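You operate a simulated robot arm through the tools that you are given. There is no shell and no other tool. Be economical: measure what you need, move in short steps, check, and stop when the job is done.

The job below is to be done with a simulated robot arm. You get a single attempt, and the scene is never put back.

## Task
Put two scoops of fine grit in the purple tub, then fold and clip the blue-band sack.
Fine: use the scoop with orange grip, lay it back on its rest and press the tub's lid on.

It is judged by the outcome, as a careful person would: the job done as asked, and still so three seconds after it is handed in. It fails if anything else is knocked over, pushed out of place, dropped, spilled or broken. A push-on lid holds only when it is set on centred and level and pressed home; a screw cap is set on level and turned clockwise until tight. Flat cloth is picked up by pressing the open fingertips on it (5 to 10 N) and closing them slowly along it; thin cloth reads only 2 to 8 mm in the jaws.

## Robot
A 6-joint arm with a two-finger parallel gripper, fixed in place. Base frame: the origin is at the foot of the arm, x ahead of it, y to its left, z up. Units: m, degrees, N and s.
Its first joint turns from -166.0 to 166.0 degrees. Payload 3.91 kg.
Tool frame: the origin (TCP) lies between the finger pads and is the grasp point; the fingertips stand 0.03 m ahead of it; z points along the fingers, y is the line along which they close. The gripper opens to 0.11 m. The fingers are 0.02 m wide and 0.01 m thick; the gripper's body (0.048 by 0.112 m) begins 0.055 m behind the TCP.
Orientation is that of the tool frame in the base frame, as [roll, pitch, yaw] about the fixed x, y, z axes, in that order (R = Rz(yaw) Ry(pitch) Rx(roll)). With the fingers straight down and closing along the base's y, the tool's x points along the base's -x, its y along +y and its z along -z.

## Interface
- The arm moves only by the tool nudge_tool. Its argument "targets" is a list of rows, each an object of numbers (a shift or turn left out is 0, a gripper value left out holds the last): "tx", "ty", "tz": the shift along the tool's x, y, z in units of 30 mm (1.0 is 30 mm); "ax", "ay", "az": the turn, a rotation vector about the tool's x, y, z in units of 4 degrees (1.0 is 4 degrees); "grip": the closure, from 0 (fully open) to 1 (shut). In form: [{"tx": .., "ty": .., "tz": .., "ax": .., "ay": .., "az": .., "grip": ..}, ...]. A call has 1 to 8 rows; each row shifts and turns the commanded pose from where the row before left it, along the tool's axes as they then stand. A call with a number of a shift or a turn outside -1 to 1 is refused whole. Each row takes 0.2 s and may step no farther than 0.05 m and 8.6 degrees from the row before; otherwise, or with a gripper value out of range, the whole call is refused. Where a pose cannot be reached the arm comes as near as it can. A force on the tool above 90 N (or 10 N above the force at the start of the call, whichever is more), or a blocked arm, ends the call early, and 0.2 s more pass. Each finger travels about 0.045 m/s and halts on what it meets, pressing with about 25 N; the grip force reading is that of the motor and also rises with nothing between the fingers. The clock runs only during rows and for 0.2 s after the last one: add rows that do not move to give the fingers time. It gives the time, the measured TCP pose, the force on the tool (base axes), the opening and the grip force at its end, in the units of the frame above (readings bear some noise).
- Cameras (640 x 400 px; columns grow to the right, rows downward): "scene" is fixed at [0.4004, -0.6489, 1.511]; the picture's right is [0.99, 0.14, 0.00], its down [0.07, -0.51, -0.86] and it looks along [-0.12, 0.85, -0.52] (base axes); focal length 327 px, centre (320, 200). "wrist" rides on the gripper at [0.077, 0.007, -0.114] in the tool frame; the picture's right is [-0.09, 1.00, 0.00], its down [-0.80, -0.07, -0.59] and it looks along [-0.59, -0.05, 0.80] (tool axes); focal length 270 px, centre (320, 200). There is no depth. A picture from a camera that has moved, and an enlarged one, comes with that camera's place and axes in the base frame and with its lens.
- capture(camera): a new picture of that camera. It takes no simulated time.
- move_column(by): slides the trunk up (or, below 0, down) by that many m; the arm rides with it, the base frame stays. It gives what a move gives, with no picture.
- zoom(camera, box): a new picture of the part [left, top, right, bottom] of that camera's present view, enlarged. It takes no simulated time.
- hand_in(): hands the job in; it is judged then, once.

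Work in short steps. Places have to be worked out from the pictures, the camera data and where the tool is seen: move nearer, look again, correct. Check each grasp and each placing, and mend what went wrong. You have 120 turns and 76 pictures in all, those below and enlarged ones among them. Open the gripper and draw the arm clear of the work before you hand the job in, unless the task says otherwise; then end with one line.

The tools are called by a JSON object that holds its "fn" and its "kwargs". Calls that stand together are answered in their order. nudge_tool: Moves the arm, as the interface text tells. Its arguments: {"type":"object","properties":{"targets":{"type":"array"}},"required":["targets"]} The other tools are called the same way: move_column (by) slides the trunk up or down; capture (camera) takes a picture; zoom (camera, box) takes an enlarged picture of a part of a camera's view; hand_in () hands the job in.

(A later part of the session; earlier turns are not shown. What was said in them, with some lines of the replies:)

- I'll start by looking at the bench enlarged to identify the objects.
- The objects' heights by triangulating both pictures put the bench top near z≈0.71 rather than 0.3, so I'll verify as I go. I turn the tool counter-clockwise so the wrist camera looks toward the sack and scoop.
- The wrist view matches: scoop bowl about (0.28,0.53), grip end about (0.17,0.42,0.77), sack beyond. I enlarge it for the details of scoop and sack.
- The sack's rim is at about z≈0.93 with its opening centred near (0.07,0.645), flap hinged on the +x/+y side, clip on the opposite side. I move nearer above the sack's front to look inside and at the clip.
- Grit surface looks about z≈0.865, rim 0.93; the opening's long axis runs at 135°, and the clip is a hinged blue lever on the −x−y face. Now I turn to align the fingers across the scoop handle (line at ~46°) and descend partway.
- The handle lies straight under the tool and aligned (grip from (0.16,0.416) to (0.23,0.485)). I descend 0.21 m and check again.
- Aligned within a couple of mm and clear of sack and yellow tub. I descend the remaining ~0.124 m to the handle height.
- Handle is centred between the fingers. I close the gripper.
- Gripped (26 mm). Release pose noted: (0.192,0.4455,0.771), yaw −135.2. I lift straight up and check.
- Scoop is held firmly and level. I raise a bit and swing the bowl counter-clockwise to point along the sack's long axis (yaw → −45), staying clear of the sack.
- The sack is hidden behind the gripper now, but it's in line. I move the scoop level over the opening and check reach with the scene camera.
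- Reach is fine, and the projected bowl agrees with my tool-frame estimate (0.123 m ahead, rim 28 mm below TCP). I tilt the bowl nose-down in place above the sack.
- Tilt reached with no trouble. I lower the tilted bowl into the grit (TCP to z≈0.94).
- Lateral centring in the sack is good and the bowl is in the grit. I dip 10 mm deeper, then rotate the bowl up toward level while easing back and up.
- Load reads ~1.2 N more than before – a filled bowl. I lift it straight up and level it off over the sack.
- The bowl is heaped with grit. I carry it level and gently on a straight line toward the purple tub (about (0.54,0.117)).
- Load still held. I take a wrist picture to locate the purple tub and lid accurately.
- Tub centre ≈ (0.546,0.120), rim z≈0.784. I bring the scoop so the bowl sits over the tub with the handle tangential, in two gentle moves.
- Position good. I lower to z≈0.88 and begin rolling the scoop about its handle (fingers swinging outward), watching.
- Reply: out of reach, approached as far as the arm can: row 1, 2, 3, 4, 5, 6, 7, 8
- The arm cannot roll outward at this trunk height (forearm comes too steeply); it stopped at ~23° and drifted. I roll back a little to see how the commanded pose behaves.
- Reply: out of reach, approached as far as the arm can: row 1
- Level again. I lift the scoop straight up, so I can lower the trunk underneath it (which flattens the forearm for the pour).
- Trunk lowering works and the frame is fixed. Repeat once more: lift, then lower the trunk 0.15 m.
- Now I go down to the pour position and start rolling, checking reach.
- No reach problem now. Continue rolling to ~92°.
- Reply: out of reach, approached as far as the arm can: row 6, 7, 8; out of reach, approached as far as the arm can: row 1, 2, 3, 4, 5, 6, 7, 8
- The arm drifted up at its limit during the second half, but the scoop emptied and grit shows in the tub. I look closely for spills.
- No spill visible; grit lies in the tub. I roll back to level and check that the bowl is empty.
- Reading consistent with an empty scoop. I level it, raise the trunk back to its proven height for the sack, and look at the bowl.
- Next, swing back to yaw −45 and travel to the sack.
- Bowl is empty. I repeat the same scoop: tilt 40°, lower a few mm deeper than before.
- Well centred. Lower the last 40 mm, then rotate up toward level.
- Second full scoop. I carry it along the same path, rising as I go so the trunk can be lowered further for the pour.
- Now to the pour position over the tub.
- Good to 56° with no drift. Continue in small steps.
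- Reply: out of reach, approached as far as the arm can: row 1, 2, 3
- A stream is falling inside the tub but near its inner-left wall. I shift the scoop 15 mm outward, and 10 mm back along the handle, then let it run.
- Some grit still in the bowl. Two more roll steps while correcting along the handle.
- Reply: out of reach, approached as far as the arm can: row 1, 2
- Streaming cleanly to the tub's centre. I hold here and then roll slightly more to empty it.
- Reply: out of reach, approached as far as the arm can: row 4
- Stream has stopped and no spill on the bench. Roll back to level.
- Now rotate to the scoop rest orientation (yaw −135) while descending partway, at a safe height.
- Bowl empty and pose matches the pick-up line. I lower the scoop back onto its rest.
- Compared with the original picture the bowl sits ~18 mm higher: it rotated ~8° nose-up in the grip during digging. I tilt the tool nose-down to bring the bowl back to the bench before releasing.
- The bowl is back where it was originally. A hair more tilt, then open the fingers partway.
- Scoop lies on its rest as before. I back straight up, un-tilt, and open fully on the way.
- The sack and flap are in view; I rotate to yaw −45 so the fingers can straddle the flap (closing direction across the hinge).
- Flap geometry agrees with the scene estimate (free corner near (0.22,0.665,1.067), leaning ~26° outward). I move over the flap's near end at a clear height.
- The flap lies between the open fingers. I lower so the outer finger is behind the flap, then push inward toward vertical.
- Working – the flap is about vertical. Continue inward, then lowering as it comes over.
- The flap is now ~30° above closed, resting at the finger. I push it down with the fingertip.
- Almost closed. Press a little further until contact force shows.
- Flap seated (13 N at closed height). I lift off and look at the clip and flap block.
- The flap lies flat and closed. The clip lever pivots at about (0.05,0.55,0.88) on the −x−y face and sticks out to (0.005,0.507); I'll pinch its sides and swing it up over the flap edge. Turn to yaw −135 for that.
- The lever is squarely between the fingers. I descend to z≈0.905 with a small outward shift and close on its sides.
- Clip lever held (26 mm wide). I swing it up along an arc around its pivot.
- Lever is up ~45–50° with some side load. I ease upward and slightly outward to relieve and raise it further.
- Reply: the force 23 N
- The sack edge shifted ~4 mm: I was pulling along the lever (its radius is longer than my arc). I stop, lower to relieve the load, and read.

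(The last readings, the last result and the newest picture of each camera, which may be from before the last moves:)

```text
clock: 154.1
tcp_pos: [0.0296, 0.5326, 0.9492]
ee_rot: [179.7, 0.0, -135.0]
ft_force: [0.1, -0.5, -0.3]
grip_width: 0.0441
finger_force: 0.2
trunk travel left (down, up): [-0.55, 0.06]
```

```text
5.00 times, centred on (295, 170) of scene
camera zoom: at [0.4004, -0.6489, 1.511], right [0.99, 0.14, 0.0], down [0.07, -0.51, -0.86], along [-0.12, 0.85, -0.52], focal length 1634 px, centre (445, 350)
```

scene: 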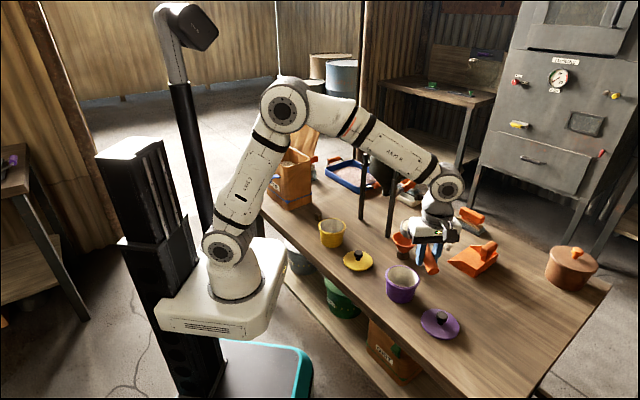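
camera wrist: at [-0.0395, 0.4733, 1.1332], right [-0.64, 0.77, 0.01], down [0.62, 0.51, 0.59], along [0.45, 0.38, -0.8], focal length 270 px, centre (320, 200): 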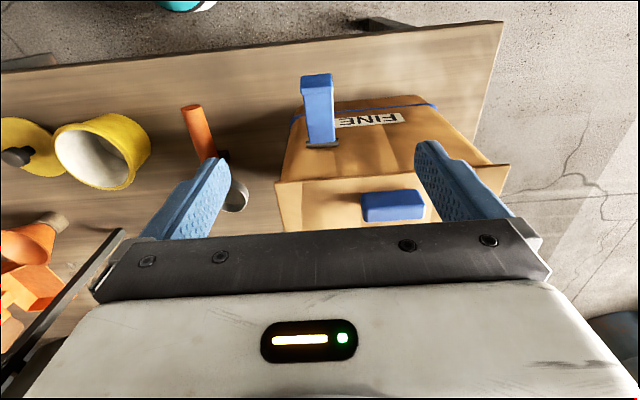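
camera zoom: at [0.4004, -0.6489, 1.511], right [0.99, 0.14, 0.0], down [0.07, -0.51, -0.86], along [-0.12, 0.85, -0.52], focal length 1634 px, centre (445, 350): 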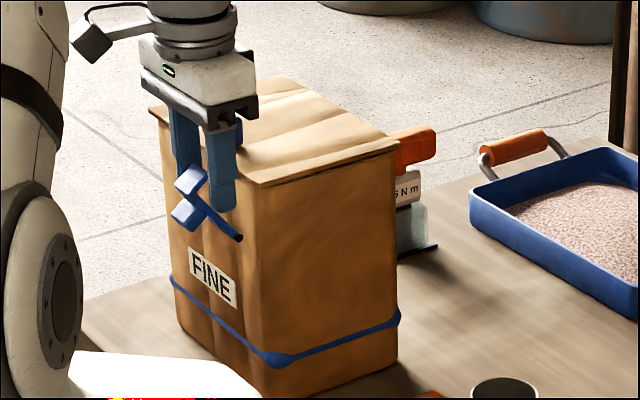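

The lever stays up by itself at ~50°. I withdraw upward, shift outside, close the fingers and come down on the outer side to push it in the rest of the way.

{"fn": "nudge_tool", "kwargs": {"targets": [{"tz": -0.7}, {"tz": -0.7}, {"tz": -0.6}, {"tx": 1, "grip": 1}, {"tx": 1}, {"tx": 0.9}, {"tz": 0.9}, {"tz": 0.9}]}}

{"fn": "capture", "kwargs": {"camera": "wrist"}}

```text
clock: 155.9
tcp_pos: [-0.0332, 0.4716, 0.9556]
ee_rot: [179.6, 0.1, -135.0]
ft_force: [0.1, 0.7, 0.2]
grip_width: 0.0
finger_force: 24.9
trunk travel left (down, up): [-0.55, 0.06]
```

```text
14 pictures are left
camera wrist: at [-0.0919, 0.4218, 1.0697], right [-0.64, 0.77, 0.01], down [0.62, 0.51, 0.59], along [0.45, 0.38, -0.8], focal length 270 px, centre (320, 200)
```

wrist: 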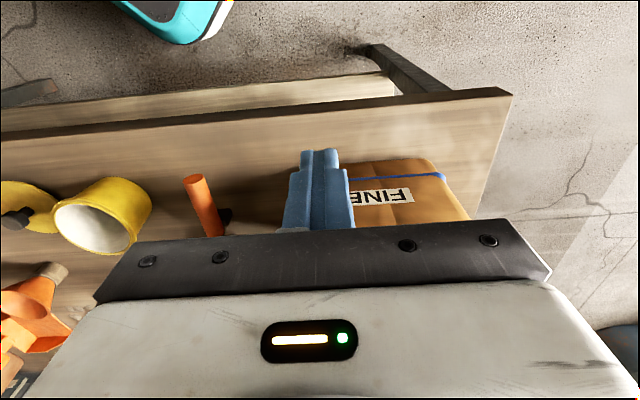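

Fingers are in line with the lever. I push inward in small steps watching the force.

{"fn": "nudge_tool", "kwargs": {"targets": [{"tx": -0.4}, {"tx": -0.4}, {"tx": -0.3}, {"tx": -0.3}, {}]}}

{"fn": "nudge_tool", "kwargs": {"targets": [{"tx": -0.3}, {"tx": -0.3}, {}]}}

{"fn": "zoom", "kwargs": {"camera": "scene", "box": [255, 130, 335, 210]}}

```text
clock: 157.1
tcp_pos: [-0.0027, 0.4997, 0.9568]
ee_rot: [179.7, 0.1, -135.0]
ft_force: [0.2, 1.0, -0.1]
grip_width: 0.0002
finger_force: 25.1
trunk travel left (down, up): [-0.55, 0.06]
```

```text
clock: 157.9
tcp_pos: [0.0109, 0.5122, 0.9561]
ee_rot: [179.7, 0.0, -135.0]
ft_force: [0.1, -0.1, 0.7]
grip_width: 0.0
finger_force: 24.7
trunk travel left (down, up): [-0.55, 0.06]
```

```text
5.00 times, centred on (295, 170) of scene
camera zoom: at [0.4004, -0.6489, 1.511], right [0.99, 0.14, 0.0], down [0.07, -0.51, -0.86], along [-0.12, 0.85, -0.52], focal length 1634 px, centre (445, 350)
```

zoom: 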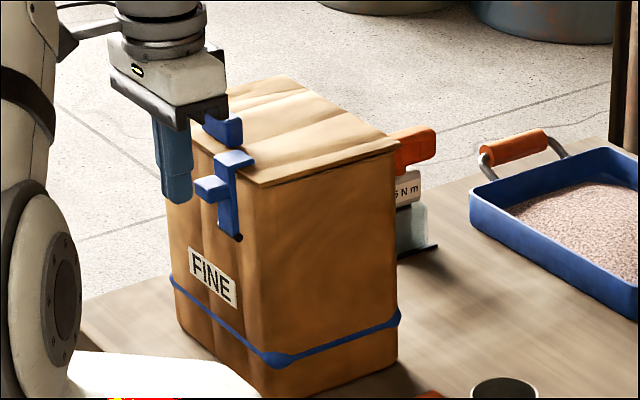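

The lever is now upright with its hook over the flap edge. I press on gently until a firm contact force appears.

{"fn": "nudge_tool", "kwargs": {"targets": [{"tx": -0.2}, {"tx": -0.2}, {}]}}

{"fn": "zoom", "kwargs": {"camera": "scene", "box": [265, 140, 315, 190]}}

```text
clock: 158.7
tcp_pos: [0.0183, 0.5212, 0.955]
ee_rot: [179.7, 0.1, -135.0]
ft_force: [-0.4, -0.5, 0.4]
grip_width: 0.0
finger_force: 25.2
trunk travel left (down, up): [-0.55, 0.06]
```

```text
8.00 times, centred on (290, 165) of scene
camera zoom: at [0.4004, -0.6489, 1.511], right [0.99, 0.14, 0.0], down [0.07, -0.51, -0.86], along [-0.12, 0.85, -0.52], focal length 2615 px, centre (560, 480)
```

zoom: 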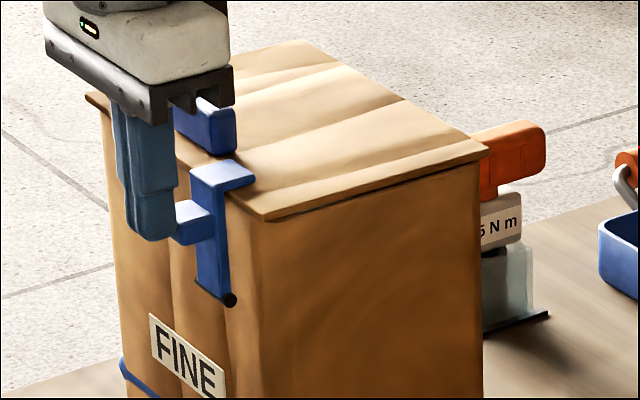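

Hook lies over the flap. One more small push to make sure it's home.

{"fn": "nudge_tool", "kwargs": {"targets": [{"tx": -0.12}, {"tx": -0.1}, {}]}}

```text
clock: 159.5
tcp_pos: [0.0238, 0.524, 0.9563]
ee_rot: [179.7, 0.1, -135.0]
ft_force: [-11.4, -20.3, 7.7]
grip_width: 0.0
finger_force: 25.1
trunk travel left (down, up): [-0.55, 0.06]
```

Firm stop reached (~23 N). I back off and rise; then turn to the purple lid.

{"fn": "nudge_tool", "kwargs": {"targets": [{"tx": 0.4}, {"tx": 0.8}, {"tz": -0.9}, {"tz": -1}, {"tz": -1}, {"tz": -1}, {"tz": -1}, {"tz": -0.5}]}}

{"fn": "zoom", "kwargs": {"camera": "scene", "box": [255, 130, 335, 210]}}

```text
clock: 161.3
tcp_pos: [-0.001, 0.4975, 1.1187]
ee_rot: [179.7, 0.0, -134.9]
ft_force: [0.2, 0.7, -0.4]
grip_width: 0.0
finger_force: 24.8
trunk travel left (down, up): [-0.55, 0.06]
```

```text
5.00 times, centred on (295, 170) of scene
camera zoom: at [0.4004, -0.6489, 1.511], right [0.99, 0.14, 0.0], down [0.07, -0.51, -0.86], along [-0.12, 0.85, -0.52], focal length 1634 px, centre (445, 350)
```

zoom: 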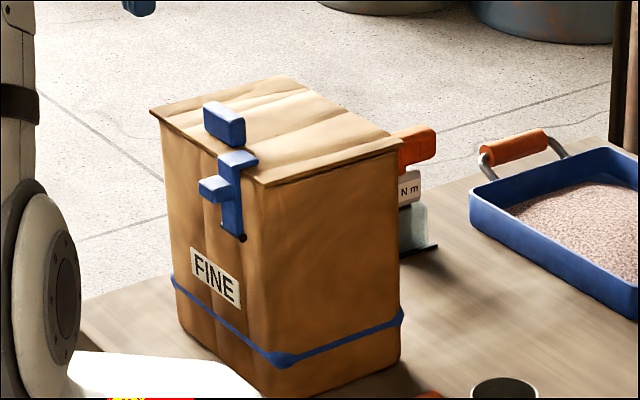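

The sack is folded and clipped. Now I turn toward the purple lid (≈(0.653,0.014)), opening the gripper on the way at safe height.

{"fn": "nudge_tool", "kwargs": {"targets": [{"az": 1, "grip": 0.3}, {"az": 1}, {"az": 1}, {"az": 1}, {"az": 1}, {"az": 1}, {"az": 1}, {"az": 1}]}}

{"fn": "nudge_tool", "kwargs": {"targets": [{"az": 1}, {"az": 1}, {"az": 1}, {"az": 0.27}, {"tx": -0.92, "ty": -0.805}, {"tx": -0.92, "ty": -0.805}, {"tx": -0.92, "ty": -0.805}, {"tx": -0.92, "ty": -0.805}]}}

{"fn": "nudge_tool", "kwargs": {"targets": [{"tx": -0.92, "ty": -0.805}, {"tx": -0.92, "ty": -0.805}, {"tx": -0.92, "ty": -0.805}, {"tx": -0.92, "ty": -0.805}, {"tx": -0.92, "ty": -0.805}, {"tx": -0.92, "ty": -0.805}, {"tx": -0.92, "ty": -0.805}, {"tx": -0.92, "ty": -0.805}]}}

{"fn": "nudge_tool", "kwargs": {"targets": [{"tx": -0.92, "ty": -0.805, "tz": 0.3}, {"tx": -0.92, "ty": -0.805, "tz": 0.3}, {"tx": -0.92, "ty": -0.805, "tz": 0.3}, {"tx": -0.92, "ty": -0.805, "tz": 0.3}, {"tx": -0.92, "ty": -0.805, "tz": 0.4}, {"tx": -0.92, "ty": -0.805, "tz": 0.4}, {"tx": -0.92, "ty": -0.805, "tz": 0.4}, {"tx": -0.92, "ty": -0.805, "tz": 0.4}]}}

{"fn": "capture", "kwargs": {"camera": "wrist"}}

```text
clock: 163.1
tcp_pos: [-0.0023, 0.5007, 1.1175]
ee_rot: [179.7, -0.1, -167.0]
ft_force: [-0.1, 0.6, -0.8]
grip_width: 0.0769
finger_force: 0.0
trunk travel left (down, up): [-0.55, 0.06]
```

```text
clock: 164.9
tcp_pos: [0.1083, 0.4034, 1.1155]
ee_rot: [179.7, -0.3, 179.9]
ft_force: [-0.1, -0.3, -0.6]
grip_width: 0.077
finger_force: 0.0
trunk travel left (down, up): [-0.55, 0.06]
```

```text
clock: 166.7
tcp_pos: [0.331, 0.2093, 1.1136]
ee_rot: [179.9, -0.3, -180.0]
ft_force: [1.0, -0.4, -0.7]
grip_width: 0.0767
finger_force: 0.1
trunk travel left (down, up): [-0.55, 0.06]
```

```text
clock: 168.5
tcp_pos: [0.5525, 0.0143, 1.0275]
ee_rot: [179.9, -0.2, 180.0]
ft_force: [0.3, -0.4, -0.9]
grip_width: 0.077
finger_force: 0.1
trunk travel left (down, up): [-0.55, 0.06]
```

```text
10 pictures are left
camera wrist: at [0.4772, 0.0204, 1.1426], right [0.09, 1.0, 0.0], down [0.8, -0.07, 0.59], along [0.59, -0.05, -0.81], focal length 270 px, centre (320, 200)
```

wrist: 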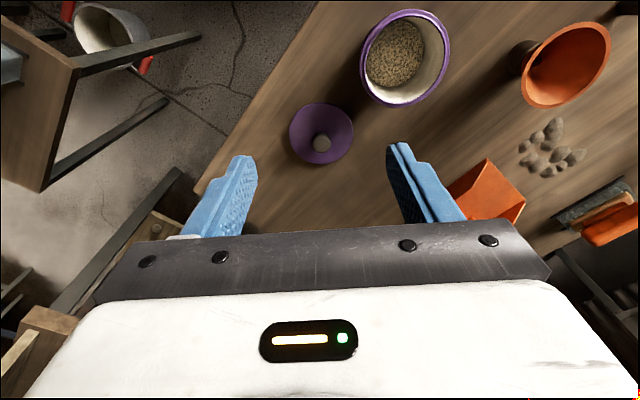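

Knob at about (0.652,0.010), top z≈0.76; tub centre ≈ (0.544,0.119). I move over the knob and descend partway.

{"fn": "nudge_tool", "kwargs": {"targets": [{"tx": -0.664, "ty": -0.03, "tz": 0.8}, {"tx": -0.664, "ty": -0.03, "tz": 0.9}, {"tx": -0.664, "ty": -0.03, "tz": 0.9}, {"tx": -0.664, "ty": -0.03, "tz": 0.9}, {"tx": -0.664, "ty": -0.03, "tz": 0.9}, {}]}}

{"fn": "capture", "kwargs": {"camera": "wrist"}}

```text
clock: 169.9
tcp_pos: [0.6494, 0.0108, 0.8961]
ee_rot: [179.8, -0.1, 180.0]
ft_force: [0.2, 0.2, 0.0]
grip_width: 0.0772
finger_force: 0.0
trunk travel left (down, up): [-0.55, 0.06]
```

```text
9 pictures are left
camera wrist: at [0.5719, 0.0173, 1.0109], right [0.09, 1.0, 0.0], down [0.8, -0.07, 0.59], along [0.59, -0.05, -0.81], focal length 270 px, centre (320, 200)
```

wrist: 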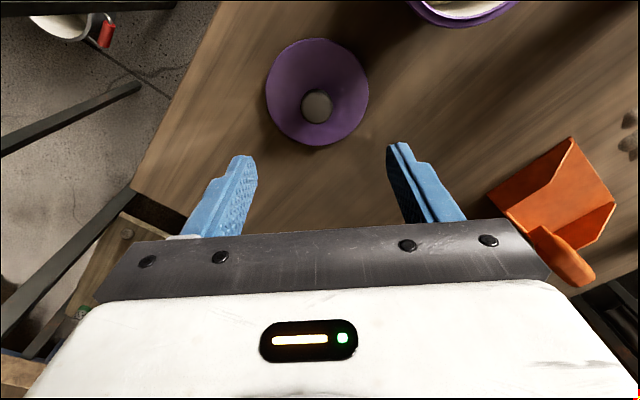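

Small correction (−2 mm x, −3 mm y), then descend to the knob and close.

{"fn": "nudge_tool", "kwargs": {"targets": [{"tx": 0.07, "ty": -0.09, "tz": 0.9}, {"tz": 0.9}, {"tz": 0.9}, {"tz": 0.8}, {"tz": 0.5}, {"tz": 0.37}, {}]}}

{"fn": "nudge_tool", "kwargs": {"targets": [{"grip": 0.5}, {"grip": 0.6}, {"grip": 0.7}, {"grip": 0.8}, {"grip": 1}, {"grip": 1}, {"grip": 1}]}}

```text
clock: 171.5
tcp_pos: [0.6471, 0.0085, 0.7683]
ee_rot: [179.7, -0.2, 179.9]
ft_force: [-0.5, -0.3, 0.7]
grip_width: 0.0773
finger_force: 0.1
trunk travel left (down, up): [-0.55, 0.06]
```

```text
clock: 173.1
tcp_pos: [0.6471, 0.0099, 0.7671]
ee_rot: [179.8, -0.2, 179.9]
ft_force: [-0.2, -0.6, 0.5]
grip_width: 0.028
finger_force: 24.7
trunk travel left (down, up): [-0.55, 0.06]
```

Lid knob held (28 mm). I lift it, and carry it over the tub (refined centre ≈ (0.5405,0.1215)).

{"fn": "nudge_tool", "kwargs": {"targets": [{"tz": -0.5}, {"tz": -0.9}, {"tz": -1}, {"tz": -1}, {"tz": -1}, {}]}}

{"fn": "nudge_tool", "kwargs": {"targets": [{"tx": 0.59, "ty": 0.62}, {"tx": 0.59, "ty": 0.62}, {"tx": 0.59, "ty": 0.62}, {"tx": 0.59, "ty": 0.62}, {"tx": 0.59, "ty": 0.62}, {"tx": 0.59, "ty": 0.62}, {}]}}

{"fn": "zoom", "kwargs": {"camera": "scene", "box": [360, 220, 440, 310]}}

```text
clock: 174.5
tcp_pos: [0.6477, 0.0094, 0.8978]
ee_rot: [179.7, -0.2, 180.0]
ft_force: [-0.4, -0.9, 0.4]
grip_width: 0.0281
finger_force: 25.1
trunk travel left (down, up): [-0.55, 0.06]
```

```text
clock: 176.1
tcp_pos: [0.5402, 0.1184, 0.8981]
ee_rot: [179.9, -0.1, -180.0]
ft_force: [-0.1, -0.6, -0.2]
grip_width: 0.0282
finger_force: 24.9
trunk travel left (down, up): [-0.55, 0.06]
```

```text
4.44 times, centred on (400, 265) of scene
camera zoom: at [0.4004, -0.6489, 1.511], right [0.99, 0.14, 0.0], down [0.07, -0.51, -0.86], along [-0.12, 0.85, -0.52], focal length 1453 px, centre (-36, -89)
```

zoom: 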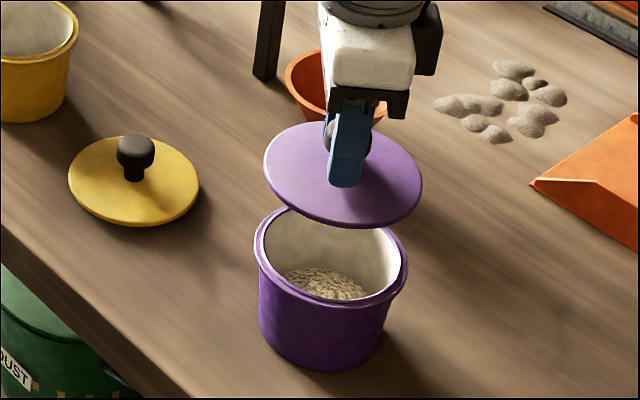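

In this view the lid and rim are nearly aligned. I nudge +3 mm in y, lower close to the rim, and look again.

{"fn": "nudge_tool", "kwargs": {"targets": [{"tx": 0.03, "ty": 0.1, "tz": 0.5}, {"tz": 0.5}, {"tz": 0.3}, {}]}}

{"fn": "zoom", "kwargs": {"camera": "scene", "box": [360, 220, 440, 310]}}

```text
clock: 177.1
tcp_pos: [0.5398, 0.1219, 0.8587]
ee_rot: [179.7, -0.1, 179.9]
ft_force: [-0.7, -0.8, -1.1]
grip_width: 0.0284
finger_force: 24.9
trunk travel left (down, up): [-0.55, 0.06]
```

```text
4.44 times, centred on (400, 265) of scene
camera zoom: at [0.4004, -0.6489, 1.511], right [0.99, 0.14, 0.0], down [0.07, -0.51, -0.86], along [-0.12, 0.85, -0.52], focal length 1453 px, centre (-36, -89)
```

zoom: 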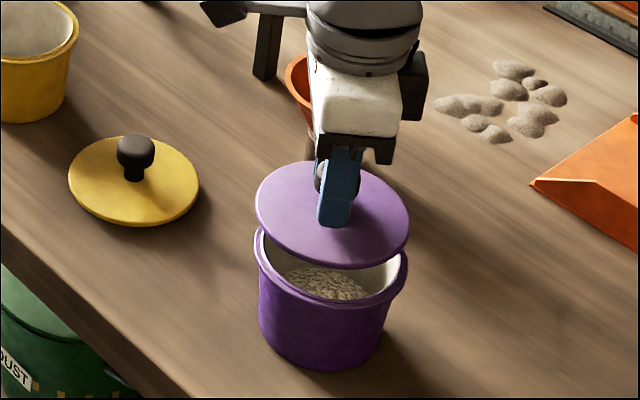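

Nearly concentric; by the projected motion the lid needs +3.5 mm in x. I correct, lower to just above the rim, and check.

{"fn": "nudge_tool", "kwargs": {"targets": [{"tx": -0.117}, {"tz": 0.35}, {"tz": 0.35}, {}]}}

{"fn": "zoom", "kwargs": {"camera": "scene", "box": [365, 235, 435, 305]}}

```text
clock: 178.1
tcp_pos: [0.5425, 0.1223, 0.842]
ee_rot: [179.6, 0.1, 179.9]
ft_force: [0.8, -1.4, 20.9]
grip_width: 0.0284
finger_force: 24.5
trunk travel left (down, up): [-0.55, 0.06]
```

```text
5.71 times, centred on (400, 270) of scene
camera zoom: at [0.4004, -0.6489, 1.511], right [0.99, 0.14, 0.0], down [0.07, -0.51, -0.86], along [-0.12, 0.85, -0.52], focal length 1868 px, centre (-137, -200)
```

zoom: 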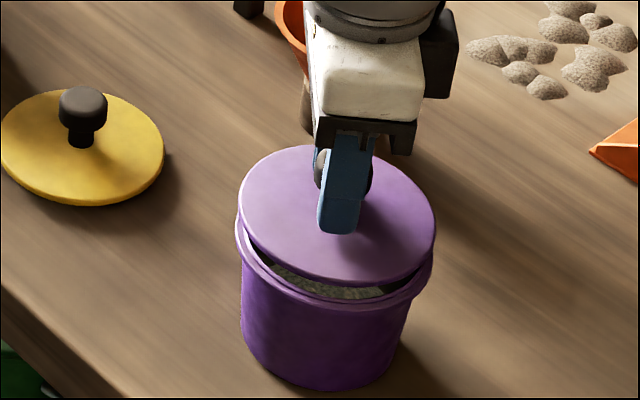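

Contact at z=0.842 with 21 N: the lid's underside is touching the rim. I back off 3 mm and check left-right (y) centring with the wrist camera.

{"fn": "nudge_tool", "kwargs": {"targets": [{"tz": -0.15}, {}]}}

{"fn": "zoom", "kwargs": {"camera": "wrist", "box": [200, 0, 440, 240]}}

```text
clock: 178.7
tcp_pos: [0.5413, 0.1221, 0.8424]
ee_rot: [179.8, -0.3, 179.9]
ft_force: [0.5, 0.3, -0.1]
grip_width: 0.0282
finger_force: 25.2
trunk travel left (down, up): [-0.55, 0.06]
```

```text
1.67 times, centred on (320, 120) of wrist
camera zoom: at [0.4647, 0.1291, 0.9585], right [0.09, 1.0, 0.0], down [0.8, -0.07, 0.59], along [0.59, -0.05, -0.81], focal length 450 px, centre (320, 333)
```

zoom: 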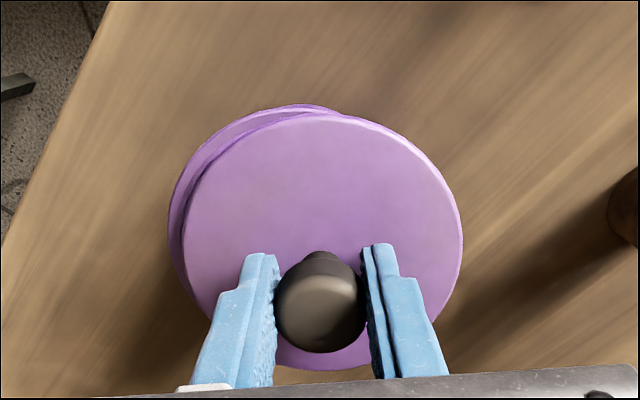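

Very clear: the tub rim peeks out on the left (−y), so the lid is ~9 mm too far +y and ~2 mm too far +x. I lift slightly, shift, and re-check.

{"fn": "nudge_tool", "kwargs": {"targets": [{"tz": -0.15}, {"ty": -0.3, "tx": 0.06}, {}]}}

{"fn": "zoom", "kwargs": {"camera": "wrist", "box": [200, 0, 440, 240]}}

```text
clock: 179.5
tcp_pos: [0.5412, 0.1133, 0.8484]
ee_rot: [179.8, -0.2, 179.9]
ft_force: [0.5, -0.4, -1.1]
grip_width: 0.028
finger_force: 25.1
trunk travel left (down, up): [-0.55, 0.06]
```

```text
1.67 times, centred on (320, 120) of wrist
camera zoom: at [0.464, 0.1201, 0.9629], right [0.09, 1.0, 0.0], down [0.8, -0.07, 0.59], along [0.59, -0.05, -0.81], focal length 450 px, centre (320, 333)
```

zoom: 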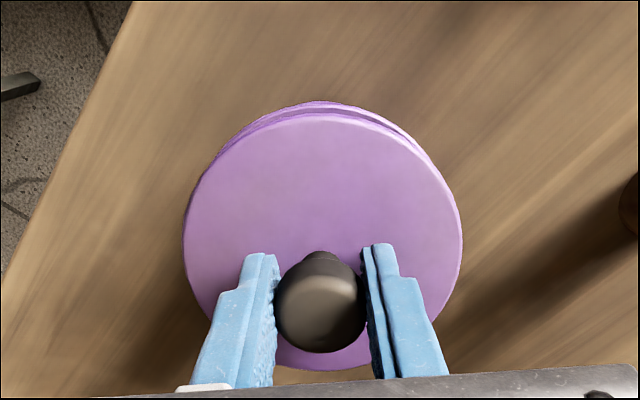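

Left-right is now symmetric. I shift −2 mm in x and lower gently to feel whether the lid enters.

{"fn": "nudge_tool", "kwargs": {"targets": [{"tx": 0.06}, {"tz": 0.1}, {"tz": 0.1}, {"tz": 0.1}, {}]}}

{"fn": "zoom", "kwargs": {"camera": "wrist", "box": [200, 0, 440, 240]}}

```text
clock: 180.7
tcp_pos: [0.5392, 0.115, 0.8372]
ee_rot: [179.8, -0.2, 180.0]
ft_force: [0.7, 0.3, -0.8]
grip_width: 0.0282
finger_force: 24.8
trunk travel left (down, up): [-0.55, 0.06]
```

```text
1.67 times, centred on (320, 120) of wrist
camera zoom: at [0.4626, 0.1216, 0.9531], right [0.09, 1.0, 0.0], down [0.8, -0.07, 0.59], along [0.59, -0.05, -0.81], focal length 450 px, centre (320, 333)
```

zoom: 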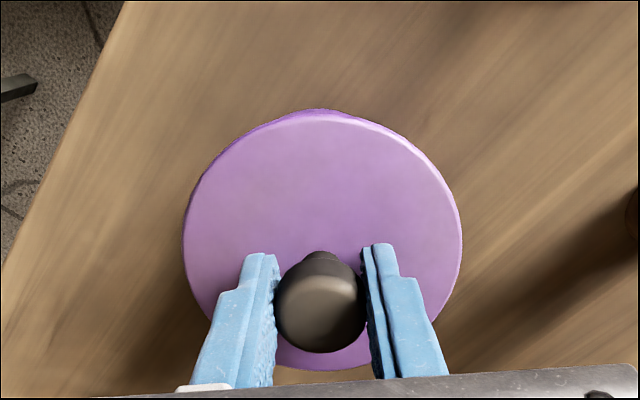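

No contact at 0.837, below the former contact height – it is going in. A 1 mm correction in −y, then lower further until force rises.

{"fn": "nudge_tool", "kwargs": {"targets": [{"ty": -0.05}, {"tz": 0.08}, {"tz": 0.08}, {}]}}

```text
clock: 181.7
tcp_pos: [0.5405, 0.1132, 0.8342]
ee_rot: [179.7, -0.1, 179.9]
ft_force: [3.0, 0.9, 10.3]
grip_width: 0.028
finger_force: 25.2
trunk travel left (down, up): [-0.55, 0.06]
```

Contact now at 0.834. I press further in small steps.

{"fn": "nudge_tool", "kwargs": {"targets": [{"tz": 0.05}, {"tz": 0.05}, {}]}}

{"fn": "nudge_tool", "kwargs": {"targets": [{"tz": 0.06}, {"tz": 0.06}, {}]}}

```text
clock: 182.5
tcp_pos: [0.5392, 0.1117, 0.8333]
ee_rot: [179.7, 0.2, 179.9]
ft_force: [9.8, 7.8, 38.7]
grip_width: 0.029
finger_force: 24.6
trunk travel left (down, up): [-0.55, 0.06]
```

```text
clock: 183.3
tcp_pos: [0.5378, 0.1122, 0.8293]
ee_rot: [179.7, 0.1, 179.9]
ft_force: [5.3, 5.7, 46.7]
grip_width: 0.028
finger_force: 25.4
trunk travel left (down, up): [-0.55, 0.06]
```

Progress to 0.829 with 47 N. Press a bit more with a slight relief toward +x/+y.

{"fn": "nudge_tool", "kwargs": {"targets": [{"tx": -0.03, "ty": 0.03, "tz": 0.06}, {"tz": 0.06}, {}]}}

{"fn": "zoom", "kwargs": {"camera": "scene", "box": [365, 235, 435, 305]}}

```text
clock: 184.1
tcp_pos: [0.5382, 0.1123, 0.8301]
ee_rot: [179.6, 0.4, 179.9]
ft_force: [1.7, -5.2, 73.7]
grip_width: 0.0284
finger_force: 24.9
trunk travel left (down, up): [-0.55, 0.06]
```

```text
5.71 times, centred on (400, 270) of scene
camera zoom: at [0.4004, -0.6489, 1.511], right [0.99, 0.14, 0.0], down [0.07, -0.51, -0.86], along [-0.12, 0.85, -0.52], focal length 1868 px, centre (-137, -200)
```

zoom: 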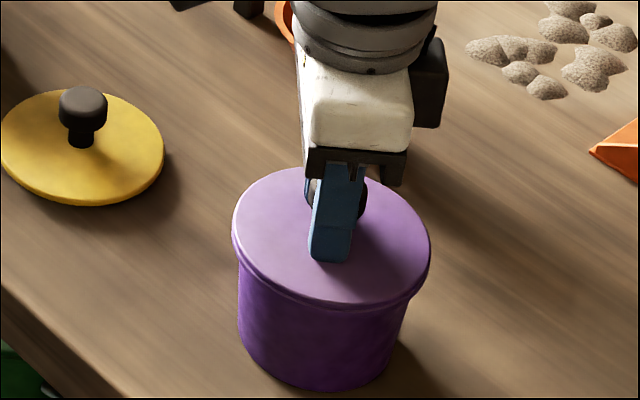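

The lid sits flush all round and takes 74 N with no more travel: pressed home. I relax the push, open, and rise.

{"fn": "nudge_tool", "kwargs": {"targets": [{"tz": -0.1}, {"tz": -0.08}, {"grip": 0.7}, {"grip": 0.5}, {"grip": 0.4}, {"grip": 0.3}, {"grip": 0.3}, {}]}}

{"fn": "nudge_tool", "kwargs": {"targets": [{"tz": -0.5}, {"tz": -0.9}, {"tz": -1}, {"tz": -1}, {"tz": -1}, {"tz": -1, "tx": 0.8}, {"tz": -1, "tx": 0.9}, {"tz": -1, "tx": 0.9, "grip": 0}]}}

{"fn": "capture", "kwargs": {"camera": "scene"}}

```text
clock: 185.9
tcp_pos: [0.5373, 0.1133, 0.8301]
ee_rot: [179.9, -0.2, 179.8]
ft_force: [-2.3, 1.2, 27.3]
grip_width: 0.07
finger_force: 0.1
trunk travel left (down, up): [-0.55, 0.06]
```

```text
clock: 187.7
tcp_pos: [0.4609, 0.1112, 1.0505]
ee_rot: [179.8, -0.1, 179.9]
ft_force: [0.0, 1.1, -0.4]
grip_width: 0.11
finger_force: 0.0
trunk travel left (down, up): [-0.55, 0.06]
```

```text
1 pictures are left
```

scene: 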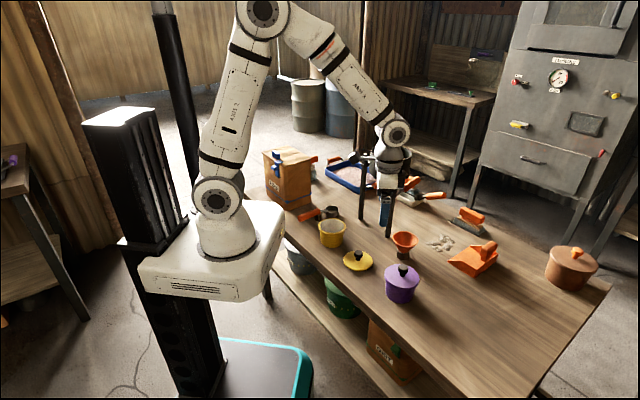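

The lid is on and everything else stands in place. I use the last picture to check the lid's seating closely.

{"fn": "zoom", "kwargs": {"camera": "scene", "box": [365, 235, 435, 305]}}

```text
5.71 times, centred on (400, 270) of scene
camera zoom: at [0.4004, -0.6489, 1.511], right [0.99, 0.14, 0.0], down [0.07, -0.51, -0.86], along [-0.12, 0.85, -0.52], focal length 1868 px, centre (-137, -200)
```

zoom: 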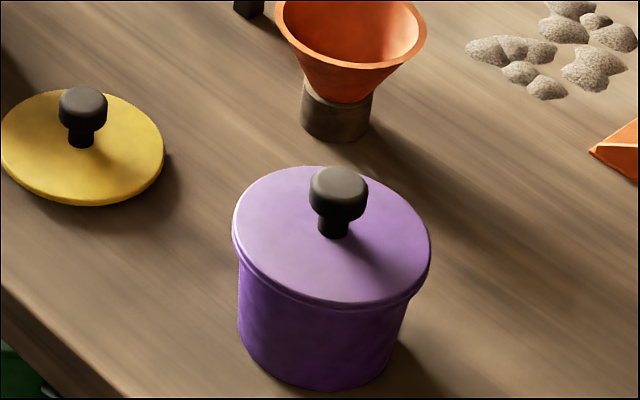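

The lid is centred, level and flush, and the arm is clear with the gripper open, so I hand the job in.

{"fn": "hand_in", "kwargs": {}}

```text
The job is handed in.
```

I put two scoops of fine grit in the purple tub and laid the scoop back on its rest. The tub's lid is pressed on flush, and the blue-band sack is folded and clipped; while working the clip I nudged the sack a few millimetres, and it ended close to where it stood.
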